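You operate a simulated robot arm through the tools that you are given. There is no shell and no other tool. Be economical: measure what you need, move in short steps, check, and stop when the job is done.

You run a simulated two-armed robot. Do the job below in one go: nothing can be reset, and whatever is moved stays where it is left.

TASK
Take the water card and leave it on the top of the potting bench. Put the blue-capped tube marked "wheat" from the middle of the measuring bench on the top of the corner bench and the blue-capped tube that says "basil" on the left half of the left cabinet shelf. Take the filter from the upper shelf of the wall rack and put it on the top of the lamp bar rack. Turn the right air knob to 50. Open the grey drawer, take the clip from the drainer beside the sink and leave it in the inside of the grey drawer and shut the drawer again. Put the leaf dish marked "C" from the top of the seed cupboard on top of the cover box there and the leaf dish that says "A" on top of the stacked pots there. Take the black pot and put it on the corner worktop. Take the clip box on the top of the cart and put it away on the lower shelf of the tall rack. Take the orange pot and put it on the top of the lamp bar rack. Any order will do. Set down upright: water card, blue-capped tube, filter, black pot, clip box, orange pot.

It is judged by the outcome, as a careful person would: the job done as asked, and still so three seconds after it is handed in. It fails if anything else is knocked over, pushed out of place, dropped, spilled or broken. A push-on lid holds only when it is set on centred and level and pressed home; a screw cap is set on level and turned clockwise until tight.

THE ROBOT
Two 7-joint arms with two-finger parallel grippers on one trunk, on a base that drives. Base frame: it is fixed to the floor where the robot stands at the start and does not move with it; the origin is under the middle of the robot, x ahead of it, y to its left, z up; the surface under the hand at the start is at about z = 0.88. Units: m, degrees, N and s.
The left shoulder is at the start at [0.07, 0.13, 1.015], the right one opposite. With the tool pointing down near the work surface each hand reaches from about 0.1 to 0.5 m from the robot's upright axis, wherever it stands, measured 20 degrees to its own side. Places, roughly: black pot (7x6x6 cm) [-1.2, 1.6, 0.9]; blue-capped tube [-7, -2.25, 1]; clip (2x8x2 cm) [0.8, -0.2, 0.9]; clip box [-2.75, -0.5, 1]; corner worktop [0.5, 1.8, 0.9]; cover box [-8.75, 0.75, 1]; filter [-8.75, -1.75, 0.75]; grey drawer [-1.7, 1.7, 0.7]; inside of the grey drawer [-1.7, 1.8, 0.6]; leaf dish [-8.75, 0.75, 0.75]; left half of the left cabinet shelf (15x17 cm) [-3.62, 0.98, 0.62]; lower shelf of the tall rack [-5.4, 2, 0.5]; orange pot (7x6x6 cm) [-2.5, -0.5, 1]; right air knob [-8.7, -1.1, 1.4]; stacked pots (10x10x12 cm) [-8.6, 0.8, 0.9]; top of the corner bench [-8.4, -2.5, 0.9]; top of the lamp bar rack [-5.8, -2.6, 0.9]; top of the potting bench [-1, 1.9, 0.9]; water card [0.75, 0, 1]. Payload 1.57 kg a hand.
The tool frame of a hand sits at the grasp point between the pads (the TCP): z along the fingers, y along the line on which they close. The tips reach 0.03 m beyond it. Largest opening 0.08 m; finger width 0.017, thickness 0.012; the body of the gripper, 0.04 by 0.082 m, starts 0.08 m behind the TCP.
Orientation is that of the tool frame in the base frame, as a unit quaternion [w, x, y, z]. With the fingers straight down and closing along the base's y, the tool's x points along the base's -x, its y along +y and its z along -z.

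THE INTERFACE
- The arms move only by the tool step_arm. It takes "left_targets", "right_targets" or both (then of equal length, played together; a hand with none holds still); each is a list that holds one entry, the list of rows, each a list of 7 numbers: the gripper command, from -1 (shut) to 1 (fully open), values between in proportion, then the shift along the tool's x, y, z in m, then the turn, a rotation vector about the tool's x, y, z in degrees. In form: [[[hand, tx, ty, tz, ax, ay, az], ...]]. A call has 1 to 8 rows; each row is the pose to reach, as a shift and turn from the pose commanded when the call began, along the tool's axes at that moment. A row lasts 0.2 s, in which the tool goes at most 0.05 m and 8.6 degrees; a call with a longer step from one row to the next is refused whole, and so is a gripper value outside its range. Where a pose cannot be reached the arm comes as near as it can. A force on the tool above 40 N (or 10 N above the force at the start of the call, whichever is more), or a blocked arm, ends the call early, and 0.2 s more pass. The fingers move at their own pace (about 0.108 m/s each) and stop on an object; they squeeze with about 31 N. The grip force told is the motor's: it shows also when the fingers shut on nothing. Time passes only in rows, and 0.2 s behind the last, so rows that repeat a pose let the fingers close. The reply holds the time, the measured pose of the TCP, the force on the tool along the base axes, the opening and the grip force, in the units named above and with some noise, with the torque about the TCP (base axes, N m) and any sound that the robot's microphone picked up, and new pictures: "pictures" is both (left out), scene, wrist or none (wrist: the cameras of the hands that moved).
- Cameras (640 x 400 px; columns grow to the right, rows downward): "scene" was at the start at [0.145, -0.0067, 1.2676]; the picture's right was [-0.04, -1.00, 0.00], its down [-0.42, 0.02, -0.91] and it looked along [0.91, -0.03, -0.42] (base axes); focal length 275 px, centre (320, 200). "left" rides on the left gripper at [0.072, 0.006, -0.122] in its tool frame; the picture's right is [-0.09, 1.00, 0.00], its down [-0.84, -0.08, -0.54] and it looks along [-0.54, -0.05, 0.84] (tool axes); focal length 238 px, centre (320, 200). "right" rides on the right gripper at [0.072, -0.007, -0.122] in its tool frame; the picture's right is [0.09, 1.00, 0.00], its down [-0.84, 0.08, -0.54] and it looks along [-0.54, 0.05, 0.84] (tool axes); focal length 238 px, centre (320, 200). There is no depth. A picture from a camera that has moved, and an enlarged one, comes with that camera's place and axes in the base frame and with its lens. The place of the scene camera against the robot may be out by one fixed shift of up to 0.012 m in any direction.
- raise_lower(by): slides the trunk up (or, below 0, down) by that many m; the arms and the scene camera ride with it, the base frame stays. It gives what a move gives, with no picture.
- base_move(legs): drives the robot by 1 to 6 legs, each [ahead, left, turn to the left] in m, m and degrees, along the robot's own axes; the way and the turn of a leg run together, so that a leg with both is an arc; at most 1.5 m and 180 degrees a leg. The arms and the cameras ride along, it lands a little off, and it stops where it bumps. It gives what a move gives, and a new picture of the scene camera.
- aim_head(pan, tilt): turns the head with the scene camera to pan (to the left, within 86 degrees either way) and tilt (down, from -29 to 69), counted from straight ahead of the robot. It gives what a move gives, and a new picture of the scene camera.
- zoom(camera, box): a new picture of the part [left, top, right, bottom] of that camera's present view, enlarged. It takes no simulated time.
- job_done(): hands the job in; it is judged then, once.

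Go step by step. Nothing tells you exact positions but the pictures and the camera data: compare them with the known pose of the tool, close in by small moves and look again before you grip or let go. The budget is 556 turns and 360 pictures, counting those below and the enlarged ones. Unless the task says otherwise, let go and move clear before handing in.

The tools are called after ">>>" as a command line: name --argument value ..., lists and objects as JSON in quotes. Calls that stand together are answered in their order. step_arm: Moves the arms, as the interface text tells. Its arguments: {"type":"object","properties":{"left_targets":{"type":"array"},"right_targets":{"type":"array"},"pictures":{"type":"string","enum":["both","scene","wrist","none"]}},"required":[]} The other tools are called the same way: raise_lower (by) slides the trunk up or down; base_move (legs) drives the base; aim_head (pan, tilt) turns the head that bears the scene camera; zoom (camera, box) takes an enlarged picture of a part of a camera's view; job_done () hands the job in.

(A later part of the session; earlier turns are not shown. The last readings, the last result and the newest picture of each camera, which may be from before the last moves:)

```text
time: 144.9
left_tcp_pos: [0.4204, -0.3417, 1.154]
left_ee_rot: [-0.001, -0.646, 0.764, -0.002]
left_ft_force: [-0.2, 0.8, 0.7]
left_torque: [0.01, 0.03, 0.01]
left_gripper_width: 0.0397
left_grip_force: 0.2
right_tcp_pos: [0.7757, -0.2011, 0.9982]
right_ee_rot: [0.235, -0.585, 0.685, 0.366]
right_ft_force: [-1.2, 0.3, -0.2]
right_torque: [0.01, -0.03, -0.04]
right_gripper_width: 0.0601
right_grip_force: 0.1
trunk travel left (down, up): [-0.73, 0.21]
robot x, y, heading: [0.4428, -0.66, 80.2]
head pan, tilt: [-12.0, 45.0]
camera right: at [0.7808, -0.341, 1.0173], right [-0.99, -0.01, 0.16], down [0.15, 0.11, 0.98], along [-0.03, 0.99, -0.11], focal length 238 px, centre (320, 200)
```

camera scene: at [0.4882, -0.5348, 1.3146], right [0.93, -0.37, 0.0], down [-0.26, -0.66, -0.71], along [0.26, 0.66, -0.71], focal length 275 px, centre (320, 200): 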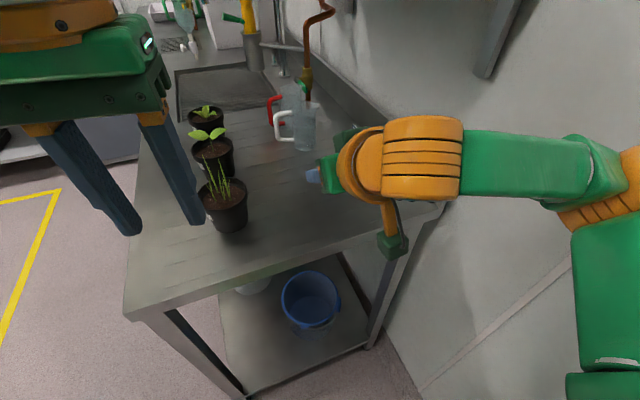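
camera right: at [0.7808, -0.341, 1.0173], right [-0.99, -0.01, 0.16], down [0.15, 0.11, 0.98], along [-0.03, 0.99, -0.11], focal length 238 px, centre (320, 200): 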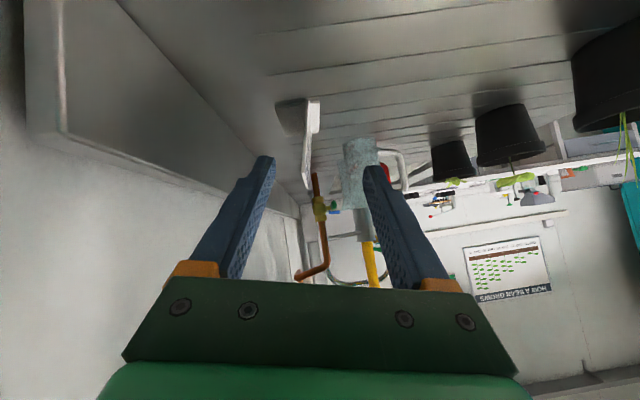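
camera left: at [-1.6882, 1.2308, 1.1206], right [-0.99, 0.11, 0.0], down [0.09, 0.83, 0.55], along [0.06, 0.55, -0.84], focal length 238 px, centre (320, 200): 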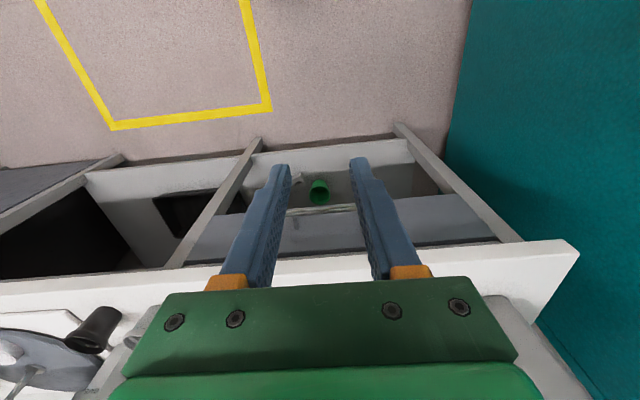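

Card is edge-on and central. Advance onto it.

>>> step_arm --right_targets '[[[0.5, -0.0104, -0.0038, 0.0364, 0, 0, 0], [0.5, -0.0208, -0.0076, 0.0728, 0, 0, 0], [0.5, -0.0313, -0.0114, 0.1093, 0, 0, 0], [0.5, -0.0313, -0.0114, 0.1093, 0, 0, 0]]]' --pictures "wrist"

```text
time: 145.9
left_tcp_pos: [0.4205, -0.342, 1.1537]
left_ee_rot: [-0.002, -0.645, 0.764, -0.002]
left_ft_force: [-0.1, -0.1, -0.2]
left_torque: [0.0, -0.02, 0.01]
left_gripper_width: 0.0402
left_grip_force: 0.0
right_tcp_pos: [0.7806, -0.0959, 0.9513]
right_ee_rot: [0.235, -0.586, 0.684, 0.366]
right_ft_force: [0.2, -0.3, 0.6]
right_torque: [0.0, -0.02, -0.02]
right_gripper_width: 0.0599
right_grip_force: 0.0
trunk travel left (down, up): [-0.73, 0.21]
robot x, y, heading: [0.4463, -0.6614, 80.0]
head pan, tilt: [-12.0, 45.0]
camera right: at [0.7856, -0.2354, 0.971], right [-0.99, -0.01, 0.16], down [0.15, 0.11, 0.98], along [-0.03, 0.99, -0.11], focal length 238 px, centre (320, 200)
```

right: 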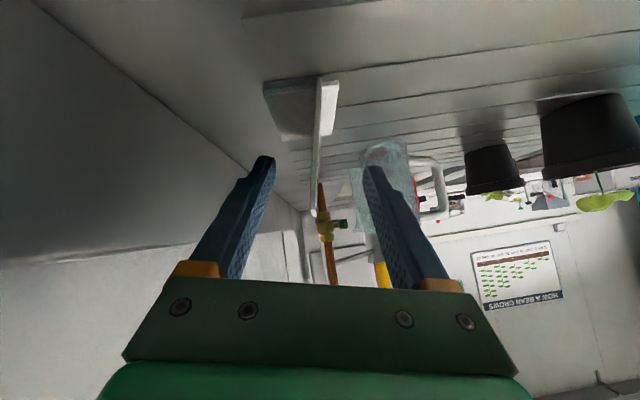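

Fingers straddle the card's near upper edge. Close.

>>> step_arm --right_targets '[[[-1, 0, 0, 0, 0, 0, 0], [-1, 0, 0, 0, 0, 0, 0], [-1, 0, 0, 0, 0, 0, 0], [-1, 0, 0, 0, 0, 0, 0]]]' --pictures "wrist"

```text
time: 146.9
left_tcp_pos: [0.4196, -0.3416, 1.1537]
left_ee_rot: [-0.002, -0.645, 0.764, -0.003]
left_ft_force: [-0.1, 0.1, -0.9]
left_torque: [-0.02, -0.01, 0.0]
left_gripper_width: 0.0402
left_grip_force: 0.1
right_tcp_pos: [0.781, -0.0955, 0.9512]
right_ee_rot: [0.235, -0.585, 0.685, 0.365]
right_ft_force: [-0.1, -0.4, 1.0]
right_torque: [-0.01, -0.03, 0.0]
right_gripper_width: 0.003
right_grip_force: 24.2
trunk travel left (down, up): [-0.73, 0.21]
robot x, y, heading: [0.4501, -0.6568, 80.2]
head pan, tilt: [-12.0, 45.0]
camera right: at [0.7854, -0.2354, 0.9711], right [-0.99, -0.01, 0.16], down [0.15, 0.11, 0.98], along [-0.03, 0.99, -0.11], focal length 238 px, centre (320, 200)
```

right: 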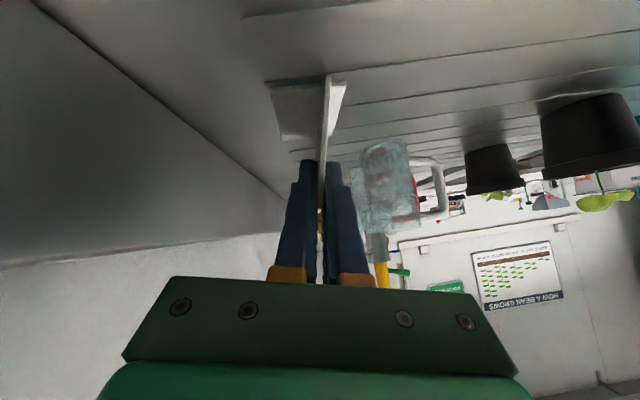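

Card gripped. Lift 10 cm and draw back.

>>> step_arm --right_targets '[[[-1, -0.0225, 0.0068, -0.0187, 0, 0, 0], [-1, -0.05, 0.0151, -0.0415, 0, 0, 0], [-1, -0.075, 0.0227, -0.0622, 0, 0, 0], [-1, -0.05, 0.02, -0.093, 0, 0, 0], [-1, -0.025, 0.018, -0.124, 0, 0, 0], [-1, 0, 0.0165, -0.155, 0, 0, 0], [-1, 0.019, 0.0157, -0.178, 0, 0, 0]]]' --pictures "both"

```text
time: 148.6
left_tcp_pos: [0.4202, -0.3419, 1.1537]
left_ee_rot: [-0.001, -0.646, 0.764, -0.002]
left_ft_force: [0.1, 0.2, -0.7]
left_torque: [0.02, 0.01, -0.03]
left_gripper_width: 0.0403
left_grip_force: 0.1
right_tcp_pos: [0.7821, -0.2492, 1.0521]
right_ee_rot: [0.235, -0.585, 0.684, 0.366]
right_ft_force: [0.5, 0.3, -0.2]
right_torque: [-0.04, -0.02, -0.02]
right_gripper_width: 0.0032
right_grip_force: 24.1
trunk travel left (down, up): [-0.73, 0.21]
robot x, y, heading: [0.4486, -0.6577, 80.2]
head pan, tilt: [-12.0, 45.0]
camera scene: at [0.4886, -0.5363, 1.3148], right [0.93, -0.37, 0.0], down [-0.26, -0.66, -0.71], along [0.26, 0.66, -0.71], focal length 275 px, centre (320, 200)
camera right: at [0.7871, -0.3896, 1.0717], right [-0.99, -0.01, 0.16], down [0.15, 0.11, 0.98], along [-0.03, 0.99, -0.11], focal length 238 px, centre (320, 200)
```

scene: 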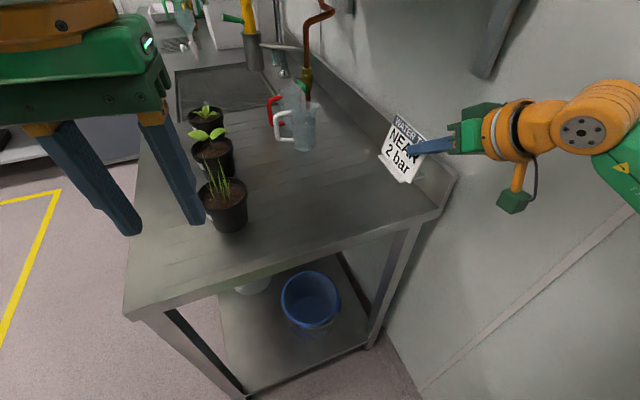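
right: 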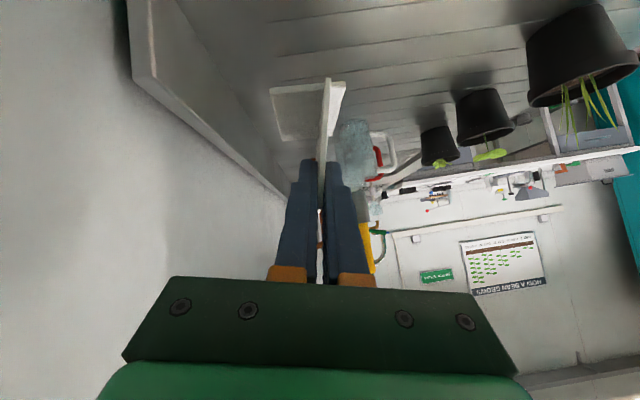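

Card held in its standing attitude. Drive back to the potting bench and look for a free spot.

>>> base_move --legs '[[-0.12, 0, 0], [0, 1.0, 10], [1.3, 0.1, 0]]'

>>> aim_head --pan 0 --tilt 30

```text
time: 160.7
left_tcp_pos: [-0.7222, 0.9149, 1.1522]
left_ee_rot: [-0.001, -0.703, 0.711, -0.003]
left_ft_force: [0.8, 0.8, -0.4]
left_torque: [-0.02, -0.04, 0.0]
left_gripper_width: 0.0397
left_grip_force: 0.0
right_tcp_pos: [-0.3796, 1.0646, 1.0531]
right_ee_rot: [-0.205, 0.637, -0.637, -0.382]
right_ft_force: [0.1, 0.6, -1.0]
right_torque: [-0.03, 0.01, 0.0]
right_gripper_width: 0.0031
right_grip_force: 24.3
trunk travel left (down, up): [-0.73, 0.21]
robot x, y, heading: [-0.6471, 0.6069, 89.2]
head pan, tilt: [-12.0, 45.0]
camera scene: at [-0.6259, 0.7342, 1.3147], right [0.97, -0.22, 0.0], down [-0.16, -0.69, -0.71], along [0.16, 0.69, -0.71], focal length 275 px, centre (320, 200)
```

scene: 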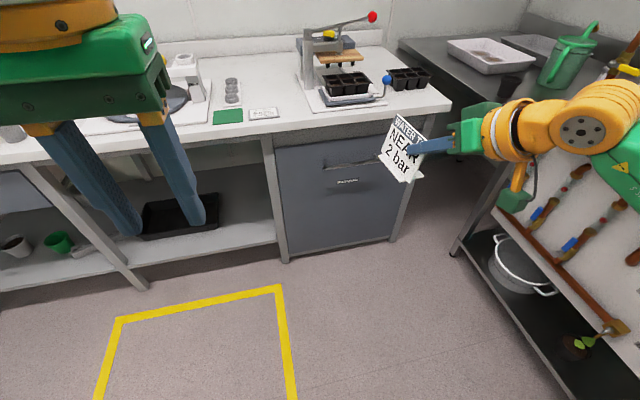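

```text
time: 161.4
left_tcp_pos: [-0.7221, 0.9162, 1.1531]
left_ee_rot: [-0.001, -0.704, 0.71, -0.002]
left_ft_force: [-0.3, 0.5, 0.3]
left_torque: [0.02, 0.02, -0.05]
left_gripper_width: 0.0401
left_grip_force: 0.1
right_tcp_pos: [-0.3793, 1.0644, 1.0516]
right_ee_rot: [-0.206, 0.638, -0.637, -0.382]
right_ft_force: [0.0, 0.3, -0.3]
right_torque: [0.04, -0.02, 0.02]
right_gripper_width: 0.0032
right_grip_force: 24.1
trunk travel left (down, up): [-0.73, 0.21]
robot x, y, heading: [-0.6481, 0.6084, 89.1]
head pan, tilt: [0.0, 30.0]
camera scene: at [-0.6426, 0.7458, 1.3372], right [1.0, -0.02, 0.0], down [-0.01, -0.5, -0.87], along [0.01, 0.87, -0.5], focal length 275 px, centre (320, 200)
```

scene: 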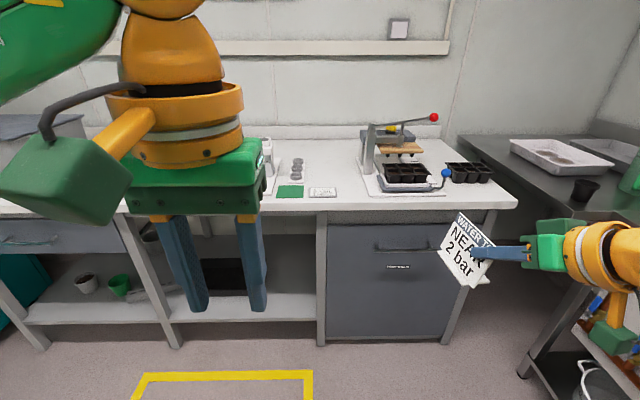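

There's free bench space at about x=-0.52, y 1.53–1.66, between the tile and the press plate. Drive to bring the card above it.

>>> base_move --legs '[[0, 0.15, 0], [0.48, 0, 0]]'

>>> aim_head --pan -20 --tilt 40

>>> zoom --camera "right" --box '[0, 0, 640, 400]'

```text
time: 165.3
left_tcp_pos: [-0.8715, 1.398, 1.1537]
left_ee_rot: [-0.001, -0.707, 0.707, -0.002]
left_ft_force: [-0.9, 0.7, -0.4]
left_torque: [0.0, 0.01, 0.03]
left_gripper_width: 0.0401
left_grip_force: 0.1
right_tcp_pos: [-0.5294, 1.5497, 1.0518]
right_ee_rot: [-0.204, 0.64, -0.633, -0.384]
right_ft_force: [0.2, -0.4, 0.3]
right_torque: [-0.03, 0.01, 0.0]
right_gripper_width: 0.0034
right_grip_force: 24.7
trunk travel left (down, up): [-0.73, 0.21]
robot x, y, heading: [-0.7948, 1.0923, 89.8]
head pan, tilt: [0.0, 30.0]
camera scene: at [-0.7896, 1.2287, 1.3374], right [1.0, 0.0, 0.0], down [0.0, -0.5, -0.87], along [0.0, 0.87, -0.5], focal length 275 px, centre (320, 200)
```

scene: 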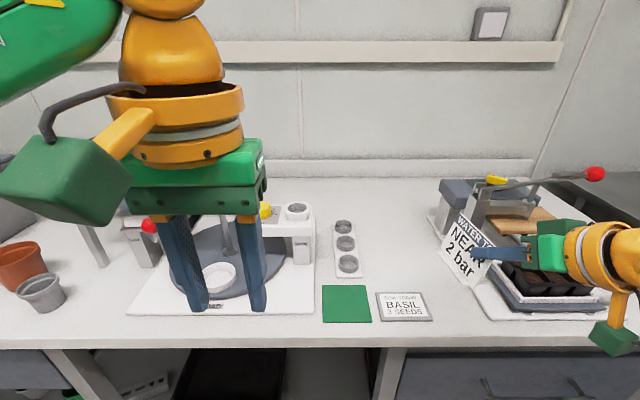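

```text
time: 166.1
left_tcp_pos: [-0.8716, 1.3995, 1.1537]
left_ee_rot: [-0.001, -0.706, 0.708, -0.003]
left_ft_force: [-0.1, 0.3, -0.8]
left_torque: [0.01, -0.01, 0.0]
left_gripper_width: 0.0399
left_grip_force: 0.1
right_tcp_pos: [-0.5312, 1.55, 1.0524]
right_ee_rot: [-0.203, 0.64, -0.633, -0.384]
right_ft_force: [-0.1, 1.1, -0.2]
right_torque: [-0.03, -0.01, 0.01]
right_gripper_width: 0.0031
right_grip_force: 24.6
trunk travel left (down, up): [-0.73, 0.21]
robot x, y, heading: [-0.7937, 1.0931, 89.8]
head pan, tilt: [-20.0, 40.0]
camera scene: at [-0.7607, 1.2195, 1.3219], right [0.94, -0.35, 0.0], down [-0.22, -0.6, -0.77], along [0.26, 0.72, -0.64], focal length 275 px, centre (320, 200)
```

scene: 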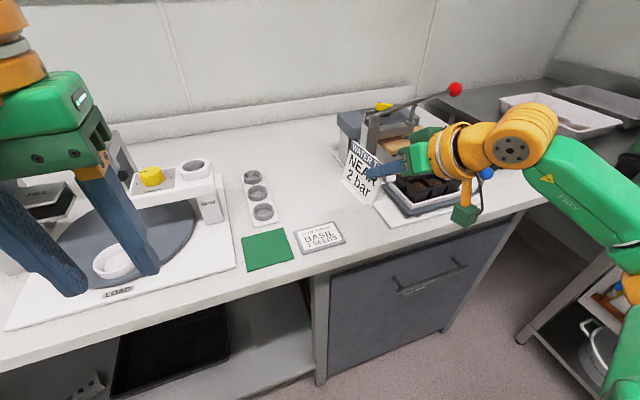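

```text
1.00 times, centred on (320, 200) of right (not enlarged: the box is as wide or as high as the picture)
camera zoom: at [-0.5021, 1.4138, 1.0714], right [-0.97, -0.17, 0.16], down [0.13, 0.13, 0.98], along [-0.19, 0.98, -0.11], focal length 238 px, centre (320, 200)
```

zoom: 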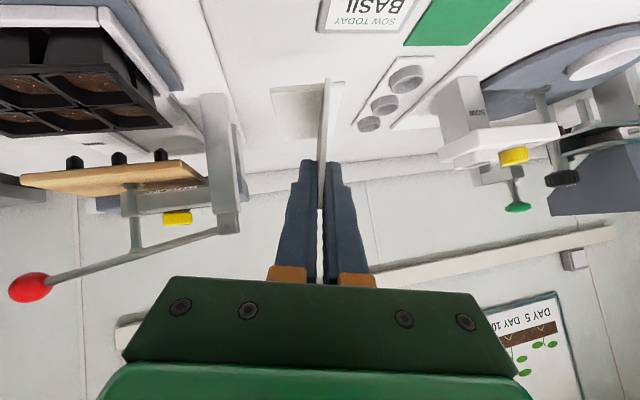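

I align yaw (-9°), centre over the gap at x≈-0.513, and lower to just above the bench.

>>> step_arm --right_targets '[[[-1, 0.018, -0.016, 0.02, 3.37, -1.0, 2.8], [-1, 0.0367, -0.0321, 0.0405, 6.74, -2.03, 5.59], [-1, 0.0367, -0.0321, 0.0405, 6.74, -2.03, 5.59]]]' --pictures "both"

```text
time: 166.9
left_tcp_pos: [-0.8715, 1.3986, 1.1532]
left_ee_rot: [-0.001, -0.707, 0.708, -0.003]
left_ft_force: [0.0, 0.3, 0.4]
left_torque: [0.03, -0.01, 0.07]
left_gripper_width: 0.0399
left_grip_force: 0.0
right_tcp_pos: [-0.5113, 1.5618, 0.9924]
right_ee_rot: [0.233, -0.588, 0.682, 0.366]
right_ft_force: [0.5, -0.3, -0.4]
right_torque: [-0.04, 0.02, 0.0]
right_gripper_width: 0.003
right_grip_force: 24.4
trunk travel left (down, up): [-0.73, 0.21]
robot x, y, heading: [-0.7903, 1.0919, 89.9]
head pan, tilt: [-20.0, 40.0]
camera scene: at [-0.7608, 1.219, 1.3219], right [0.94, -0.35, 0.0], down [-0.22, -0.6, -0.77], along [0.27, 0.72, -0.64], focal length 275 px, centre (320, 200)
camera right: at [-0.5052, 1.4209, 1.0112], right [-0.99, -0.02, 0.16], down [0.15, 0.11, 0.98], along [-0.04, 0.99, -0.11], focal length 238 px, centre (320, 200)
```

scene: 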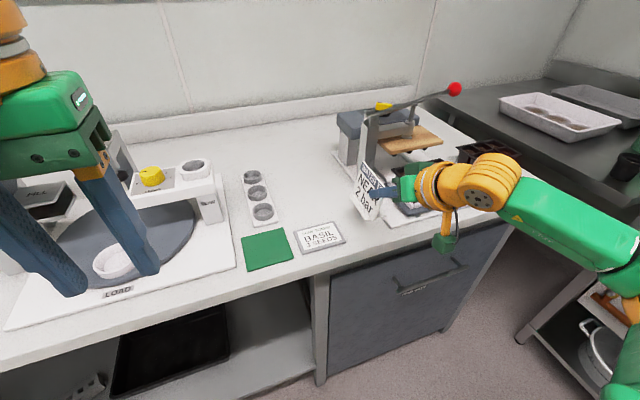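
right: 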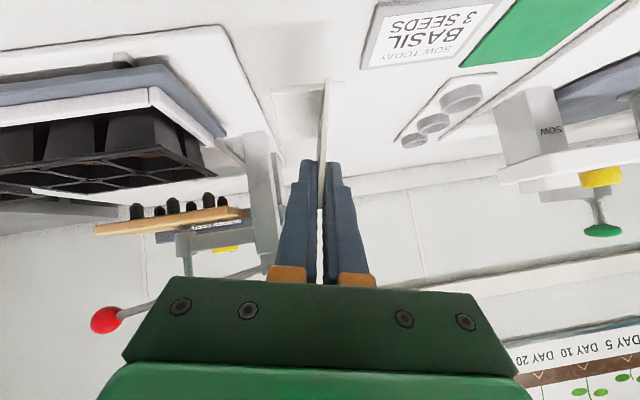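

Shift 1 cm left and lower gently to contact.

>>> step_arm --right_targets '[[[-1, 0.018, 0, 0.0145, 0, 0, 0], [-1, 0.0359, -0.0005, 0.0291, 0, 0, 0], [-1, 0.0404, -0.0018, 0.0328, 0, 0, 0], [-1, 0.0434, -0.0028, 0.0353, 0, 0, 0], [-1, 0.0434, -0.0028, 0.0353, 0, 0, 0]]]' --pictures "both"

```text
time: 168.1
left_tcp_pos: [-0.8709, 1.398, 1.1528]
left_ee_rot: [-0.002, -0.706, 0.708, -0.003]
left_ft_force: [0.4, -0.2, 0.3]
left_torque: [0.0, 0.03, -0.02]
left_gripper_width: 0.0399
left_grip_force: 0.0
right_tcp_pos: [-0.5215, 1.561, 0.9368]
right_ee_rot: [0.233, -0.589, 0.682, 0.366]
right_ft_force: [-0.7, 0.4, -0.4]
right_torque: [0.0, 0.03, -0.02]
right_gripper_width: 0.0032
right_grip_force: 24.3
trunk travel left (down, up): [-0.73, 0.21]
robot x, y, heading: [-0.7902, 1.0907, 89.8]
head pan, tilt: [-20.0, 40.0]
camera scene: at [-0.7606, 1.2192, 1.3219], right [0.94, -0.35, 0.0], down [-0.22, -0.6, -0.77], along [0.27, 0.72, -0.64], focal length 275 px, centre (320, 200)
camera right: at [-0.5161, 1.421, 0.9571], right [-0.99, -0.02, 0.16], down [0.15, 0.11, 0.98], along [-0.04, 0.99, -0.11], focal length 238 px, centre (320, 200)
```

scene: 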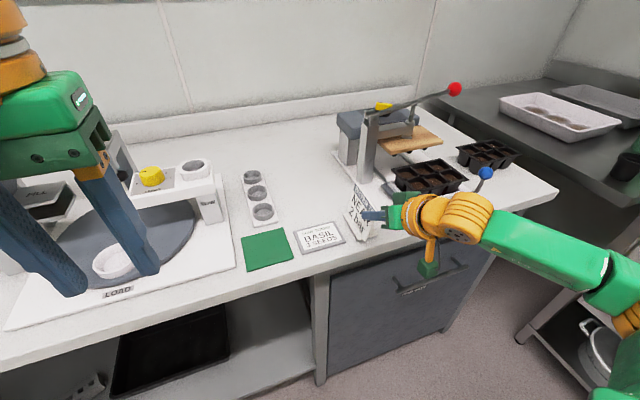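
right: 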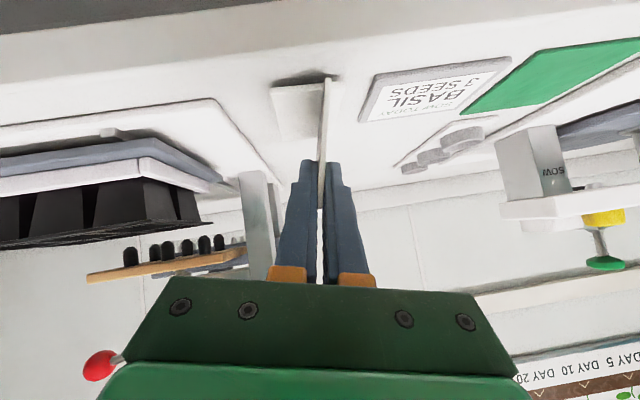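

Near contact and centred in the gap. Lower in 3 mm steps.

>>> step_arm --right_targets '[[[-1, 0.00225, -0.0007, 0.0019, 0, 0, 0], [-1, 0.0045, -0.0014, 0.0038, 0, 0, 0], [-1, 0.0067, -0.002, 0.0056, 0, 0, 0], [-1, 0.0067, -0.002, 0.0056, 0, 0, 0]]]' --pictures "none"

```text
time: 169.1
left_tcp_pos: [-0.873, 1.3964, 1.1549]
left_ee_rot: [0.0, 0.707, -0.707, 0.002]
left_ft_force: [0.6, -0.3, 0.1]
left_torque: [0.0, 0.0, 0.03]
left_gripper_width: 0.0401
left_grip_force: 0.1
right_tcp_pos: [-0.5241, 1.5591, 0.9302]
right_ee_rot: [0.235, -0.588, 0.68, 0.369]
right_ft_force: [1.6, 3.9, 15.0]
right_torque: [0.32, -0.17, -0.02]
right_gripper_width: 0.003
right_grip_force: 24.2
trunk travel left (down, up): [-0.73, 0.21]
robot x, y, heading: [-0.7896, 1.0929, 89.7]
head pan, tilt: [-20.0, 40.0]
```

Contact. Release a few cm and withdraw along the finger direction.

>>> step_arm --right_targets '[[[-1, -0.0015, 0.0005, -0.001, 0, 0, 0], [-0.3, -0.0015, 0.0005, -0.001, 0, 0, 0], [-0.3, -0.0015, 0.0005, -0.001, 0, 0, 0], [-0.3, -0.0015, 0.0005, -0.001, 0, 0, 0], [-0.3, -0.0015, 0.0005, -0.04, 0, 0, 0], [-0.3, -0.0015, 0.0005, -0.08, 0, 0, 0], [-0.3, -0.0015, 0.0005, -0.12, 0, 0, 0]]]' --pictures "both"

```text
time: 170.7
left_tcp_pos: [-0.8703, 1.3969, 1.153]
left_ee_rot: [-0.001, -0.706, 0.708, -0.002]
left_ft_force: [0.8, 0.1, -0.2]
left_torque: [0.01, 0.0, 0.0]
left_gripper_width: 0.0398
left_grip_force: 0.0
right_tcp_pos: [-0.5098, 1.4677, 1.0056]
right_ee_rot: [0.233, -0.589, 0.682, 0.367]
right_ft_force: [0.2, -0.2, -0.4]
right_torque: [-0.03, -0.01, -0.03]
right_gripper_width: 0.028
right_grip_force: 0.0
trunk travel left (down, up): [-0.73, 0.21]
robot x, y, heading: [-0.7913, 1.0957, 89.8]
head pan, tilt: [-20.0, 40.0]
camera scene: at [-0.7616, 1.2174, 1.3221], right [0.94, -0.35, 0.0], down [-0.22, -0.6, -0.77], along [0.27, 0.72, -0.64], focal length 275 px, centre (320, 200)
camera right: at [-0.5026, 1.3267, 1.0251], right [-0.99, -0.02, 0.16], down [0.15, 0.11, 0.98], along [-0.04, 0.99, -0.11], focal length 238 px, centre (320, 200)
```

scene: 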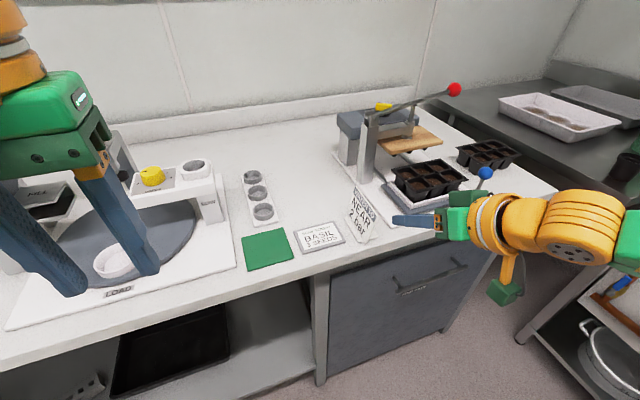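
right: 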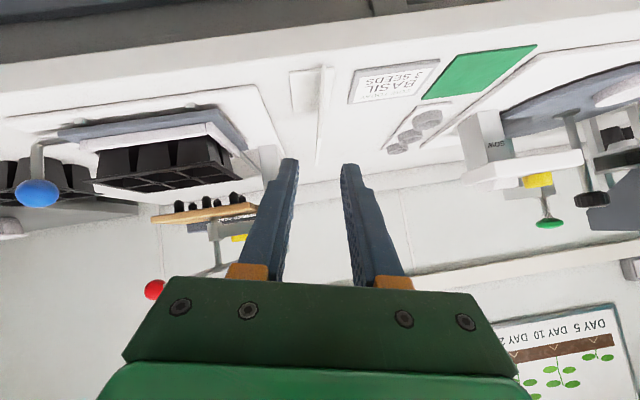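

The card stands on the potting bench. Next, the cart near (-2.6,-0.5); back away, reset the hand, and look toward it.

>>> base_move --legs '[[-0.6, 0.2, 0], [0, 0.3, 110]]'

>>> step_arm --right_targets '[[[0, 0, 0, 0, 4.1, -0.3, -5], [0, 0, 0, 0, 8.2, -0.6, -10.1]]]' --pictures "none"

>>> step_arm --right_targets '[[[0, 0, 0, 0, 0, 8, 0], [0, 0, 0, 0, 0, 16, 0], [0, 0, 0, 0, 0, 24, 0], [0, 0, 0, 0, 0, 32, 0], [0, 0, 0, 0, 0, 40, 0], [0, 0, 0, 0, 0, 48, 0], [0, 0, 0, 0, 0, 50, 0]]]' --pictures "none"

>>> aim_head --pan 0 --tilt 15

```text
time: 178.9
left_tcp_pos: [-1.4044, 0.1095, 1.1536]
left_ee_rot: [-0.001, 0.985, 0.173, 0.002]
left_ft_force: [0.5, 0.2, 0.7]
left_torque: [-0.03, 0.03, -0.01]
left_gripper_width: 0.0399
left_grip_force: 0.1
right_tcp_pos: [-1.5941, 0.4283, 1.0039]
right_ee_rot: [0.167, 0.896, 0.091, -0.401]
right_ft_force: [-0.9, 0.2, 0.2]
right_torque: [0.03, 0.0, 0.03]
right_gripper_width: 0.0281
right_grip_force: 0.0
trunk travel left (down, up): [-0.73, 0.21]
robot x, y, heading: [-1.1453, 0.2876, -160.4]
head pan, tilt: [-20.0, 40.0]
cut short: leg 2
camera scene: at [-1.2739, 0.2688, 1.3219], right [0.01, 1.0, 0.0], down [0.64, 0.0, -0.77], along [-0.77, 0.0, -0.64], focal length 275 px, centre (320, 200)
```

scene: 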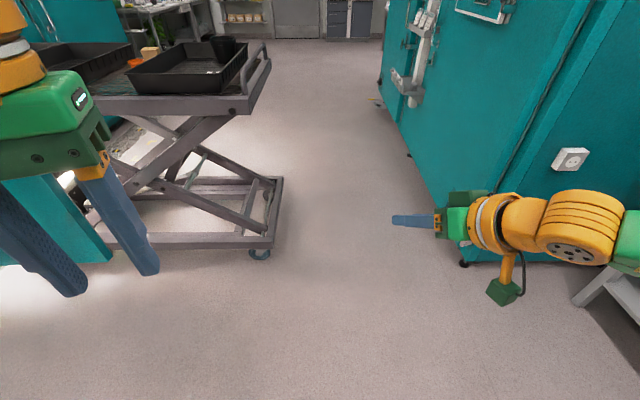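

```text
time: 179.5
left_tcp_pos: [-1.406, 0.1098, 1.1535]
left_ee_rot: [-0.002, 0.985, 0.173, 0.003]
left_ft_force: [-0.4, 1.3, 0.2]
left_torque: [0.0, -0.01, 0.01]
left_gripper_width: 0.0402
left_grip_force: 0.0
right_tcp_pos: [-1.5944, 0.4284, 1.0037]
right_ee_rot: [0.065, 0.892, 0.138, -0.425]
right_ft_force: [-0.8, 0.3, -0.1]
right_torque: [0.0, 0.0, 0.03]
right_gripper_width: 0.0399
right_grip_force: 0.1
trunk travel left (down, up): [-0.73, 0.21]
robot x, y, heading: [-1.1456, 0.2876, -160.4]
head pan, tilt: [-20.0, 40.0]
```

```text
time: 181.1
left_tcp_pos: [-1.4045, 0.1109, 1.1531]
left_ee_rot: [-0.002, 0.985, 0.172, 0.003]
left_ft_force: [0.2, 0.3, -0.6]
left_torque: [0.0, 0.0, 0.01]
left_gripper_width: 0.0399
left_grip_force: 0.1
right_tcp_pos: [-1.5936, 0.4278, 1.0049]
right_ee_rot: [0.001, 0.988, 0.156, -0.007]
right_ft_force: [-0.1, 0.2, 0.4]
right_torque: [-0.01, 0.03, -0.02]
right_gripper_width: 0.0401
right_grip_force: 0.0
trunk travel left (down, up): [-0.73, 0.21]
robot x, y, heading: [-1.1446, 0.2873, -160.7]
head pan, tilt: [-20.0, 40.0]
```

```text
time: 181.9
left_tcp_pos: [-1.4049, 0.1106, 1.1516]
left_ee_rot: [-0.001, 0.985, 0.173, 0.002]
left_ft_force: [-1.0, 0.4, -0.4]
left_torque: [-0.03, 0.0, -0.02]
left_gripper_width: 0.0401
left_grip_force: 0.1
right_tcp_pos: [-1.5947, 0.4286, 1.0046]
right_ee_rot: [0.001, 0.988, 0.155, -0.008]
right_ft_force: [0.5, -0.6, 0.7]
right_torque: [0.04, -0.03, 0.0]
right_gripper_width: 0.0398
right_grip_force: 0.0
trunk travel left (down, up): [-0.73, 0.21]
robot x, y, heading: [-1.1459, 0.2868, -160.2]
head pan, tilt: [0.0, 15.0]
camera scene: at [-1.2768, 0.2367, 1.3614], right [-0.34, 0.94, 0.0], down [0.24, 0.09, -0.97], along [-0.91, -0.33, -0.26], focal length 275 px, centre (320, 200)
```

scene: 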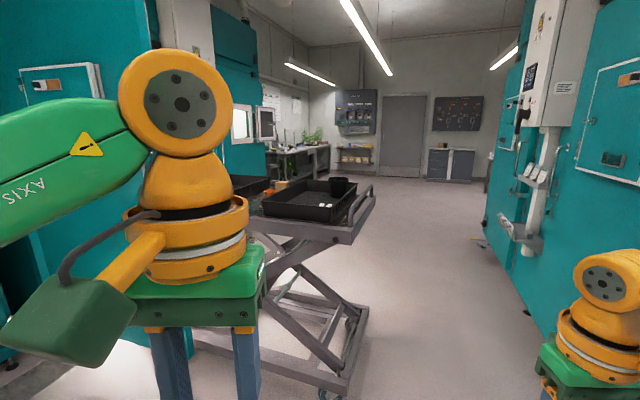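

I see the scissor-lift cart with black trays. Drive to face its near end squarely.

>>> base_move --legs '[[0.5, 0.527, -20]]'

>>> aim_head --pan 0 --tilt 25

```text
time: 185.8
left_tcp_pos: [-1.8406, -0.3729, 1.1539]
left_ee_rot: [-0.001, 1.0, -0.003, 0.003]
left_ft_force: [0.4, 0.4, 0.2]
left_torque: [0.0, 0.02, 0.03]
left_gripper_width: 0.0401
left_grip_force: 0.2
right_tcp_pos: [-1.9071, -0.009, 1.0052]
right_ee_rot: [0.001, 1.0, -0.022, -0.008]
right_ft_force: [-0.5, -0.2, 1.1]
right_torque: [0.04, 0.0, 0.0]
right_gripper_width: 0.0399
right_grip_force: 0.0
trunk travel left (down, up): [-0.73, 0.21]
robot x, y, heading: [-1.5333, -0.2986, 179.5]
head pan, tilt: [0.0, 15.0]
camera scene: at [-1.6752, -0.2976, 1.3615], right [0.01, 1.0, 0.0], down [0.26, 0.0, -0.97], along [-0.97, 0.01, -0.26], focal length 275 px, centre (320, 200)
```

scene: 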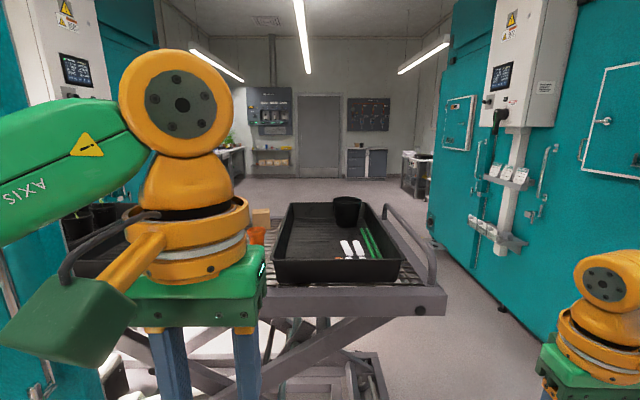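

```text
time: 186.5
left_tcp_pos: [-1.8419, -0.3741, 1.1533]
left_ee_rot: [0.0, 1.0, -0.004, 0.002]
left_ft_force: [-0.3, -0.5, 0.2]
left_torque: [0.0, 0.02, -0.05]
left_gripper_width: 0.0398
left_grip_force: 0.2
right_tcp_pos: [-1.908, -0.0094, 1.0039]
right_ee_rot: [0.0, 1.0, -0.022, -0.008]
right_ft_force: [0.1, 0.6, -0.4]
right_torque: [0.01, 0.01, -0.01]
right_gripper_width: 0.04
right_grip_force: 0.1
trunk travel left (down, up): [-0.73, 0.21]
robot x, y, heading: [-1.5386, -0.2947, 179.5]
head pan, tilt: [0.0, 25.0]
camera scene: at [-1.6747, -0.2983, 1.3453], right [0.01, 1.0, 0.0], down [0.42, 0.0, -0.91], along [-0.91, 0.01, -0.42], focal length 275 px, centre (320, 200)
```

scene: 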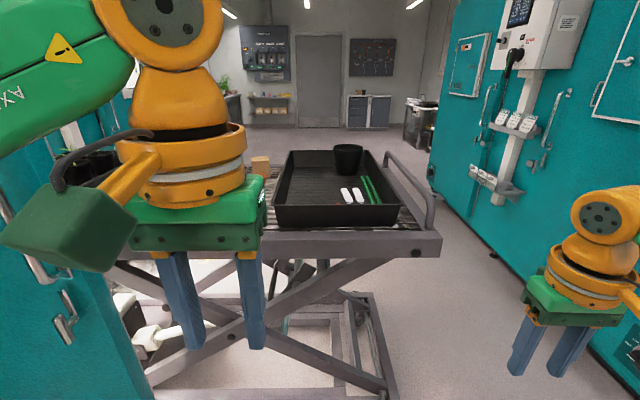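

The left arm hides the pot and box; check with the left wrist camera after shifting a little left and forward.

>>> base_move --legs '[[0.25, 0.15, 0]]'

>>> zoom --camera "left" --box '[0, 0, 640, 400]'

```text
time: 188.6
left_tcp_pos: [-2.0961, -0.5205, 1.1538]
left_ee_rot: [-0.001, 1.0, -0.002, 0.002]
left_ft_force: [-0.9, 0.6, -0.5]
left_torque: [0.04, 0.0, 0.01]
left_gripper_width: 0.0401
left_grip_force: 0.1
right_tcp_pos: [-2.1652, -0.1561, 1.0053]
right_ee_rot: [0.0, 1.0, -0.02, -0.009]
right_ft_force: [0.8, 0.0, 0.0]
right_torque: [0.02, 0.06, 0.03]
right_gripper_width: 0.0399
right_grip_force: 0.0
trunk travel left (down, up): [-0.73, 0.21]
robot x, y, heading: [-1.793, -0.4433, 179.5]
head pan, tilt: [0.0, 25.0]
camera scene: at [-1.9296, -0.4449, 1.3454], right [0.01, 1.0, 0.0], down [0.42, 0.0, -0.91], along [-0.91, 0.01, -0.42], focal length 275 px, centre (320, 200)
```

scene: 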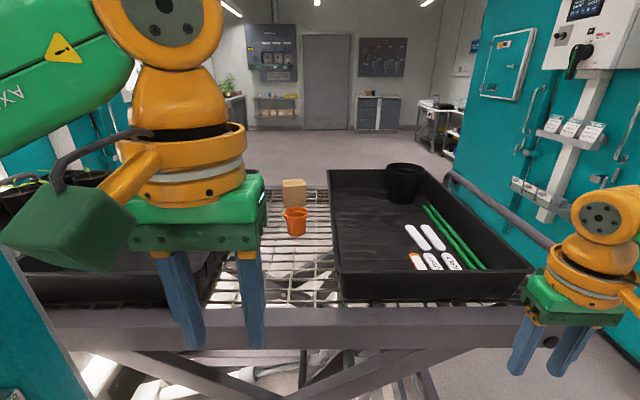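

```text
1.00 times, centred on (320, 200) of left (not enlarged: the box is as wide or as high as the picture)
camera zoom: at [-2.025, -0.5268, 1.2759], right [-0.1, -1.0, 0.0], down [-0.84, 0.08, 0.54], along [-0.54, 0.05, -0.84], focal length 238 px, centre (320, 200)
```

zoom: 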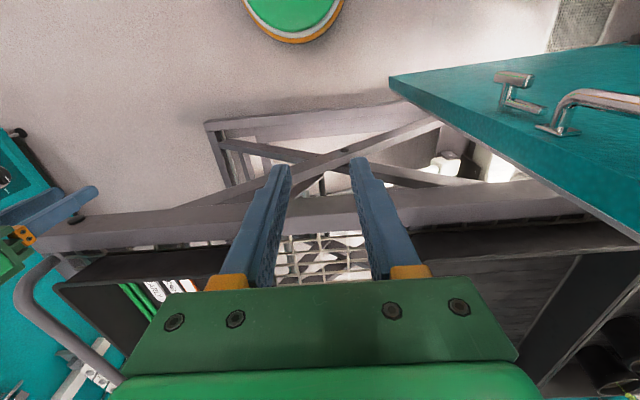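

The orange pot and brown clip box stand on the mesh near y≈-0.5. I raise the right hand for safety, shift right and approach so the left hand can work.

>>> step_arm --right_targets '[[[0, 0.03, 0, -0.04, 0, 0, 0], [0, 0.06, 0, -0.08, 0, 0, 0], [0, 0.09, 0, -0.12, 0, 0, 0], [0, 0.1, 0, -0.16, 0, 0, 0]]]' --pictures "none"

>>> base_move --legs '[[0.0, -0.12, 0], [0.25, 0, 0]]'

>>> zoom --camera "left" --box '[0, 0, 640, 400]'

```text
time: 189.6
left_tcp_pos: [-2.0968, -0.5228, 1.1533]
left_ee_rot: [-0.001, 1.0, -0.002, 0.003]
left_ft_force: [0.2, -0.6, 0.8]
left_torque: [0.04, 0.0, -0.01]
left_gripper_width: 0.0399
left_grip_force: 0.1
right_tcp_pos: [-2.0611, -0.1623, 1.1627]
right_ee_rot: [-0.002, 1.0, -0.02, -0.008]
right_ft_force: [-0.3, -0.2, -0.4]
right_torque: [0.02, 0.01, 0.04]
right_gripper_width: 0.0397
right_grip_force: 0.0
trunk travel left (down, up): [-0.73, 0.21]
robot x, y, heading: [-1.7911, -0.4394, 179.4]
head pan, tilt: [0.0, 25.0]
```

```text
time: 192.2
left_tcp_pos: [-2.3441, -0.4, 1.1546]
left_ee_rot: [-0.002, 1.0, 0.002, 0.002]
left_ft_force: [-0.6, -0.1, -0.2]
left_torque: [0.0, 0.0, -0.01]
left_gripper_width: 0.0398
left_grip_force: 0.1
right_tcp_pos: [-2.3121, -0.0382, 1.1618]
right_ee_rot: [0.0, 1.0, -0.016, -0.009]
right_ft_force: [0.3, -0.4, -0.1]
right_torque: [0.01, 0.05, -0.03]
right_gripper_width: 0.0401
right_grip_force: 0.2
trunk travel left (down, up): [-0.73, 0.21]
robot x, y, heading: [-2.0382, -0.321, -179.9]
head pan, tilt: [0.0, 25.0]
camera scene: at [-2.1776, -0.3237, 1.3455], right [0.0, 1.0, 0.0], down [0.42, 0.0, -0.91], along [-0.91, 0.0, -0.42], focal length 275 px, centre (320, 200)
```

scene: 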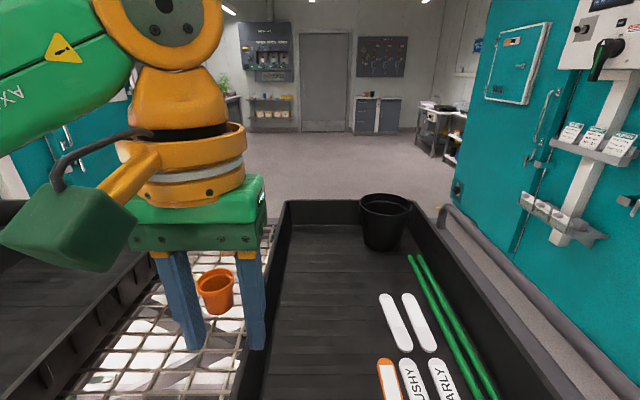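

```text
1.00 times, centred on (320, 200) of left (not enlarged: the box is as wide or as high as the picture)
camera zoom: at [-2.2723, -0.4063, 1.276], right [-0.09, -1.0, 0.0], down [-0.84, 0.07, 0.54], along [-0.54, 0.05, -0.84], focal length 238 px, centre (320, 200)
```

zoom: 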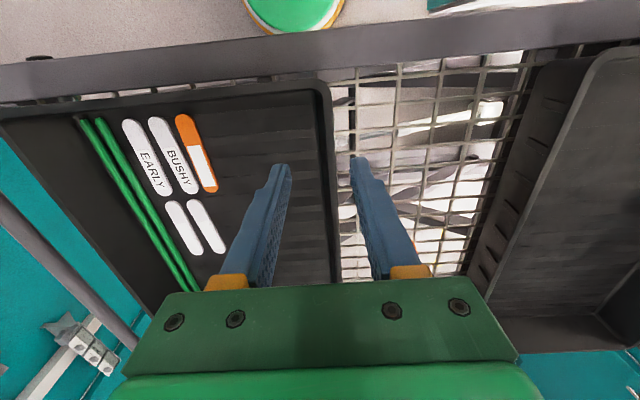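

Triangulated: pot at (-2.52,-0.50) on mesh z≈0.97; clip box near (-2.69,-0.52). Check the door on my left side before working.

>>> aim_head --pan 75 --tilt 45

>>> aim_head --pan 30 --tilt 35

```text
time: 193.7
left_tcp_pos: [-2.3453, -0.4002, 1.153]
left_ee_rot: [-0.001, 1.0, 0.002, 0.003]
left_ft_force: [-0.1, 0.3, -0.4]
left_torque: [-0.02, -0.03, -0.02]
left_gripper_width: 0.0399
left_grip_force: 0.0
right_tcp_pos: [-2.3146, -0.039, 1.162]
right_ee_rot: [0.0, 1.0, -0.015, -0.008]
right_ft_force: [-0.4, -0.7, -0.6]
right_torque: [-0.02, 0.01, -0.01]
right_gripper_width: 0.0401
right_grip_force: 0.0
trunk travel left (down, up): [-0.73, 0.21]
robot x, y, heading: [-2.0416, -0.3167, -179.8]
head pan, tilt: [75.0, 45.0]
camera scene: at [-2.1088, -0.4023, 1.3147], right [-0.97, 0.26, 0.0], down [0.18, 0.68, -0.71], along [-0.18, -0.68, -0.71], focal length 275 px, centre (320, 200)
```

scene: 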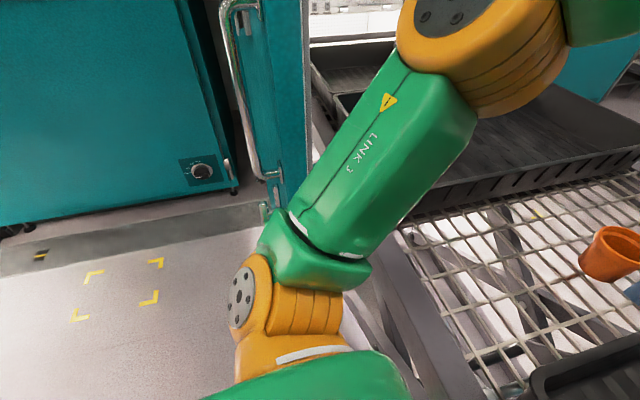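

```text
time: 194.8
left_tcp_pos: [-2.346, -0.4008, 1.1526]
left_ee_rot: [-0.001, 1.0, 0.002, 0.003]
left_ft_force: [-0.2, 0.3, -0.1]
left_torque: [-0.02, 0.0, -0.02]
left_gripper_width: 0.0399
left_grip_force: 0.0
right_tcp_pos: [-2.3133, -0.0393, 1.1626]
right_ee_rot: [-0.001, 1.0, -0.016, -0.008]
right_ft_force: [-0.3, 0.3, -0.1]
right_torque: [0.01, -0.01, -0.01]
right_gripper_width: 0.0402
right_grip_force: 0.0
trunk travel left (down, up): [-0.73, 0.21]
robot x, y, heading: [-2.0384, -0.3225, -180.1]
head pan, tilt: [30.0, 35.0]
camera scene: at [-2.1638, -0.368, 1.3294], right [-0.5, 0.86, 0.0], down [0.5, 0.29, -0.82], along [-0.71, -0.41, -0.57], focal length 275 px, centre (320, 200)
```

scene: 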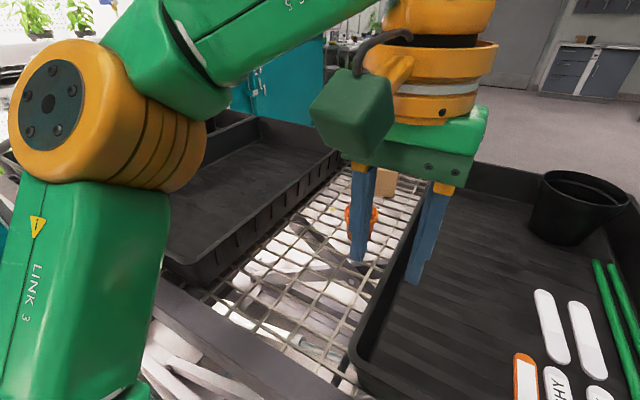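

I'll take the orange pot with the left hand by its +y wall. Move above it.

>>> step_arm --left_targets '[[[0, -0.04, 0.017, 0.0, 0, 0, 0], [0, -0.08, 0.034, 0.0, 0, 0, 0], [0, -0.12, 0.051, 0.0, 0, 0, 0], [0, -0.16, 0.068, 0.0, 0, 0, 0], [0, -0.174, 0.068, 0.0, 0, 0, 0]]]' --pictures "both"

```text
time: 196.0
left_tcp_pos: [-2.4476, -0.4552, 1.1281]
left_ee_rot: [-0.001, 1.0, 0.002, 0.002]
left_ft_force: [-0.3, -0.4, 0.6]
left_torque: [-0.02, 0.01, -0.05]
left_gripper_width: 0.0401
left_grip_force: 0.0
left hand out of reach, approached as far as the arm can: row 2, 3, 4, 5
right_tcp_pos: [-2.3129, -0.0384, 1.1613]
right_ee_rot: [0.001, 1.0, -0.015, -0.008]
right_ft_force: [-0.1, -0.6, 0.0]
right_torque: [-0.01, -0.01, -0.03]
right_gripper_width: 0.0399
right_grip_force: 0.1
trunk travel left (down, up): [-0.73, 0.21]
robot x, y, heading: [-2.0389, -0.3206, -179.9]
head pan, tilt: [30.0, 35.0]
camera scene: at [-2.1641, -0.3672, 1.3295], right [-0.5, 0.87, 0.0], down [0.5, 0.29, -0.82], along [-0.71, -0.41, -0.57], focal length 275 px, centre (320, 200)
camera left: at [-2.3766, -0.4613, 1.2504], right [-0.09, -1.0, 0.0], down [-0.84, 0.07, 0.54], along [-0.54, 0.05, -0.84], focal length 238 px, centre (320, 200)
```

scene: 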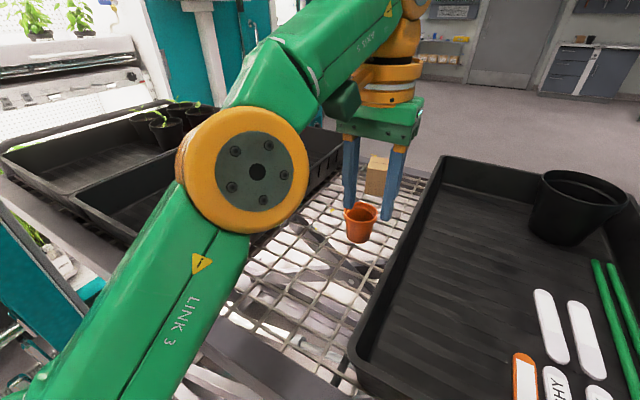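
left: 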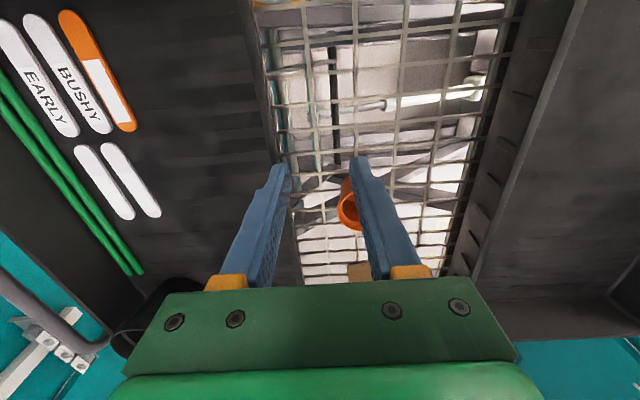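

Out of reach at this shoulder height; raise the trunk 0.2 and reach down instead.

>>> raise_lower --by 0.2

>>> step_arm --left_targets '[[[0, -0.015, 0.0, 0.04, 0, 0, 0], [0, -0.03, 0.0, 0.08, 0, 0, 0], [0, -0.045, 0.0, 0.12, 0, 0, 0], [0, -0.06, 0.0, 0.16, 0, 0, 0], [0, -0.08, 0.0, 0.2, 0, 0, 0], [0, -0.08, 0.0, 0.21, 0, 0, 0]]]' --pictures "both"

```text
time: 198.2
left_tcp_pos: [-2.448, -0.4566, 1.3278]
left_ee_rot: [0.0, 1.0, 0.003, 0.001]
left_ft_force: [-0.4, 0.8, -0.1]
left_torque: [0.02, 0.0, 0.01]
left_gripper_width: 0.04
left_grip_force: 0.0
right_tcp_pos: [-2.3141, -0.0396, 1.3604]
right_ee_rot: [0.0, 1.0, -0.015, -0.008]
right_ft_force: [-0.2, 1.4, 0.0]
right_torque: [0.03, 0.0, 0.01]
right_gripper_width: 0.04
right_grip_force: 0.1
trunk travel left (down, up): [-0.93, 0.01]
robot x, y, heading: [-2.0376, -0.3199, -180.0]
head pan, tilt: [30.0, 35.0]
```

```text
time: 199.6
left_tcp_pos: [-2.5268, -0.4543, 1.1174]
left_ee_rot: [-0.002, 1.0, 0.001, 0.003]
left_ft_force: [0.8, -0.6, 0.1]
left_torque: [0.01, 0.0, 0.01]
left_gripper_width: 0.04
left_grip_force: 0.1
right_tcp_pos: [-2.315, -0.0382, 1.3622]
right_ee_rot: [0.001, 1.0, -0.016, -0.007]
right_ft_force: [-0.6, 0.2, -0.1]
right_torque: [0.02, 0.01, 0.0]
right_gripper_width: 0.0399
right_grip_force: 0.0
trunk travel left (down, up): [-0.93, 0.01]
robot x, y, heading: [-2.0358, -0.3217, -179.9]
head pan, tilt: [30.0, 35.0]
camera scene: at [-2.1643, -0.3671, 1.5294], right [-0.5, 0.87, 0.0], down [0.5, 0.29, -0.82], along [-0.71, -0.41, -0.57], focal length 275 px, centre (320, 200)
camera left: at [-2.4565, -0.4606, 1.2396], right [-0.09, -1.0, 0.0], down [-0.84, 0.07, 0.54], along [-0.54, 0.05, -0.84], focal length 238 px, centre (320, 200)
```

scene: 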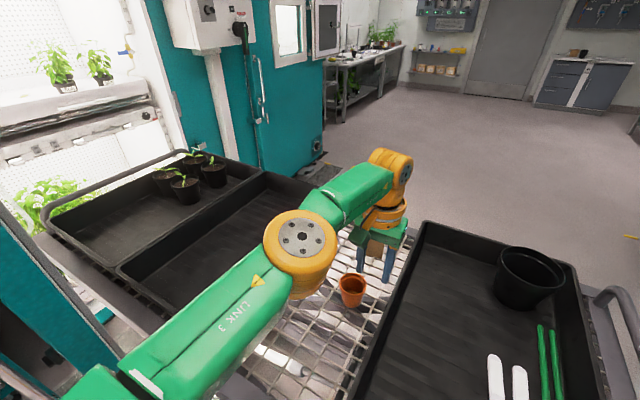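
left: 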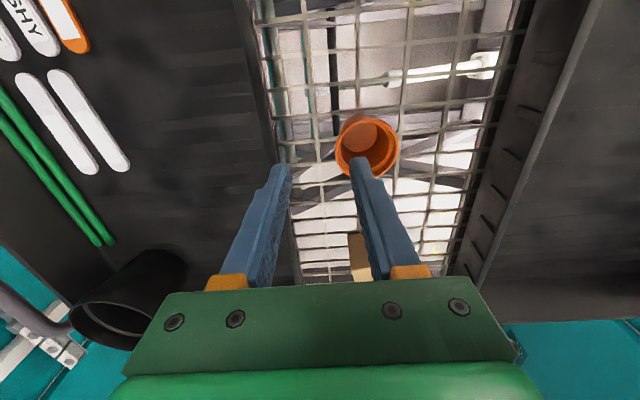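

Rim centre at (-2.538,-0.496). Align with its +y wall and descend.

>>> step_arm --left_targets '[[[0, -0.011, 0.015, 0.02, 0, 0, 0], [0, -0.011, 0.015, 0.05, 0, 0, 0], [0, -0.011, 0.015, 0.07, 0, 0, 0], [0, -0.011, 0.015, 0.07, 0, 0, 0]]]' --pictures "wrist"

```text
time: 200.6
left_tcp_pos: [-2.5297, -0.4702, 1.0591]
left_ee_rot: [-0.001, 1.0, 0.002, 0.002]
left_ft_force: [0.2, -0.4, -0.2]
left_torque: [-0.03, 0.01, 0.01]
left_gripper_width: 0.0403
left_grip_force: 0.1
left hand out of reach, approached as far as the arm can: row 1, 2, 3, 4
right_tcp_pos: [-2.3142, -0.0392, 1.3616]
right_ee_rot: [-0.001, 1.0, -0.016, -0.008]
right_ft_force: [0.4, 0.5, 1.6]
right_torque: [0.01, -0.01, -0.01]
right_gripper_width: 0.04
right_grip_force: 0.1
trunk travel left (down, up): [-0.93, 0.01]
robot x, y, heading: [-2.0407, -0.321, -180.0]
head pan, tilt: [30.0, 35.0]
camera left: at [-2.4583, -0.4762, 1.1818], right [-0.09, -1.0, 0.0], down [-0.84, 0.07, 0.54], along [-0.54, 0.05, -0.84], focal length 238 px, centre (320, 200)
```

left: 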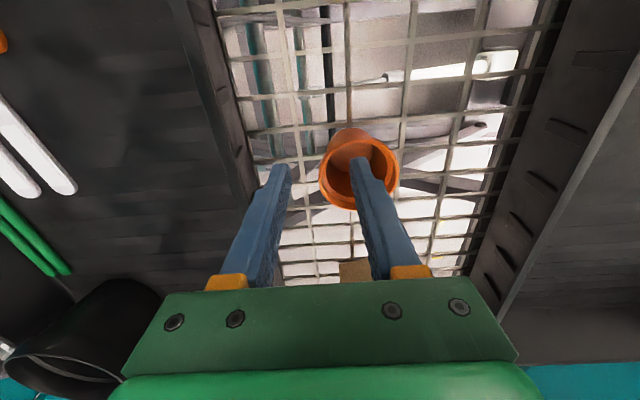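

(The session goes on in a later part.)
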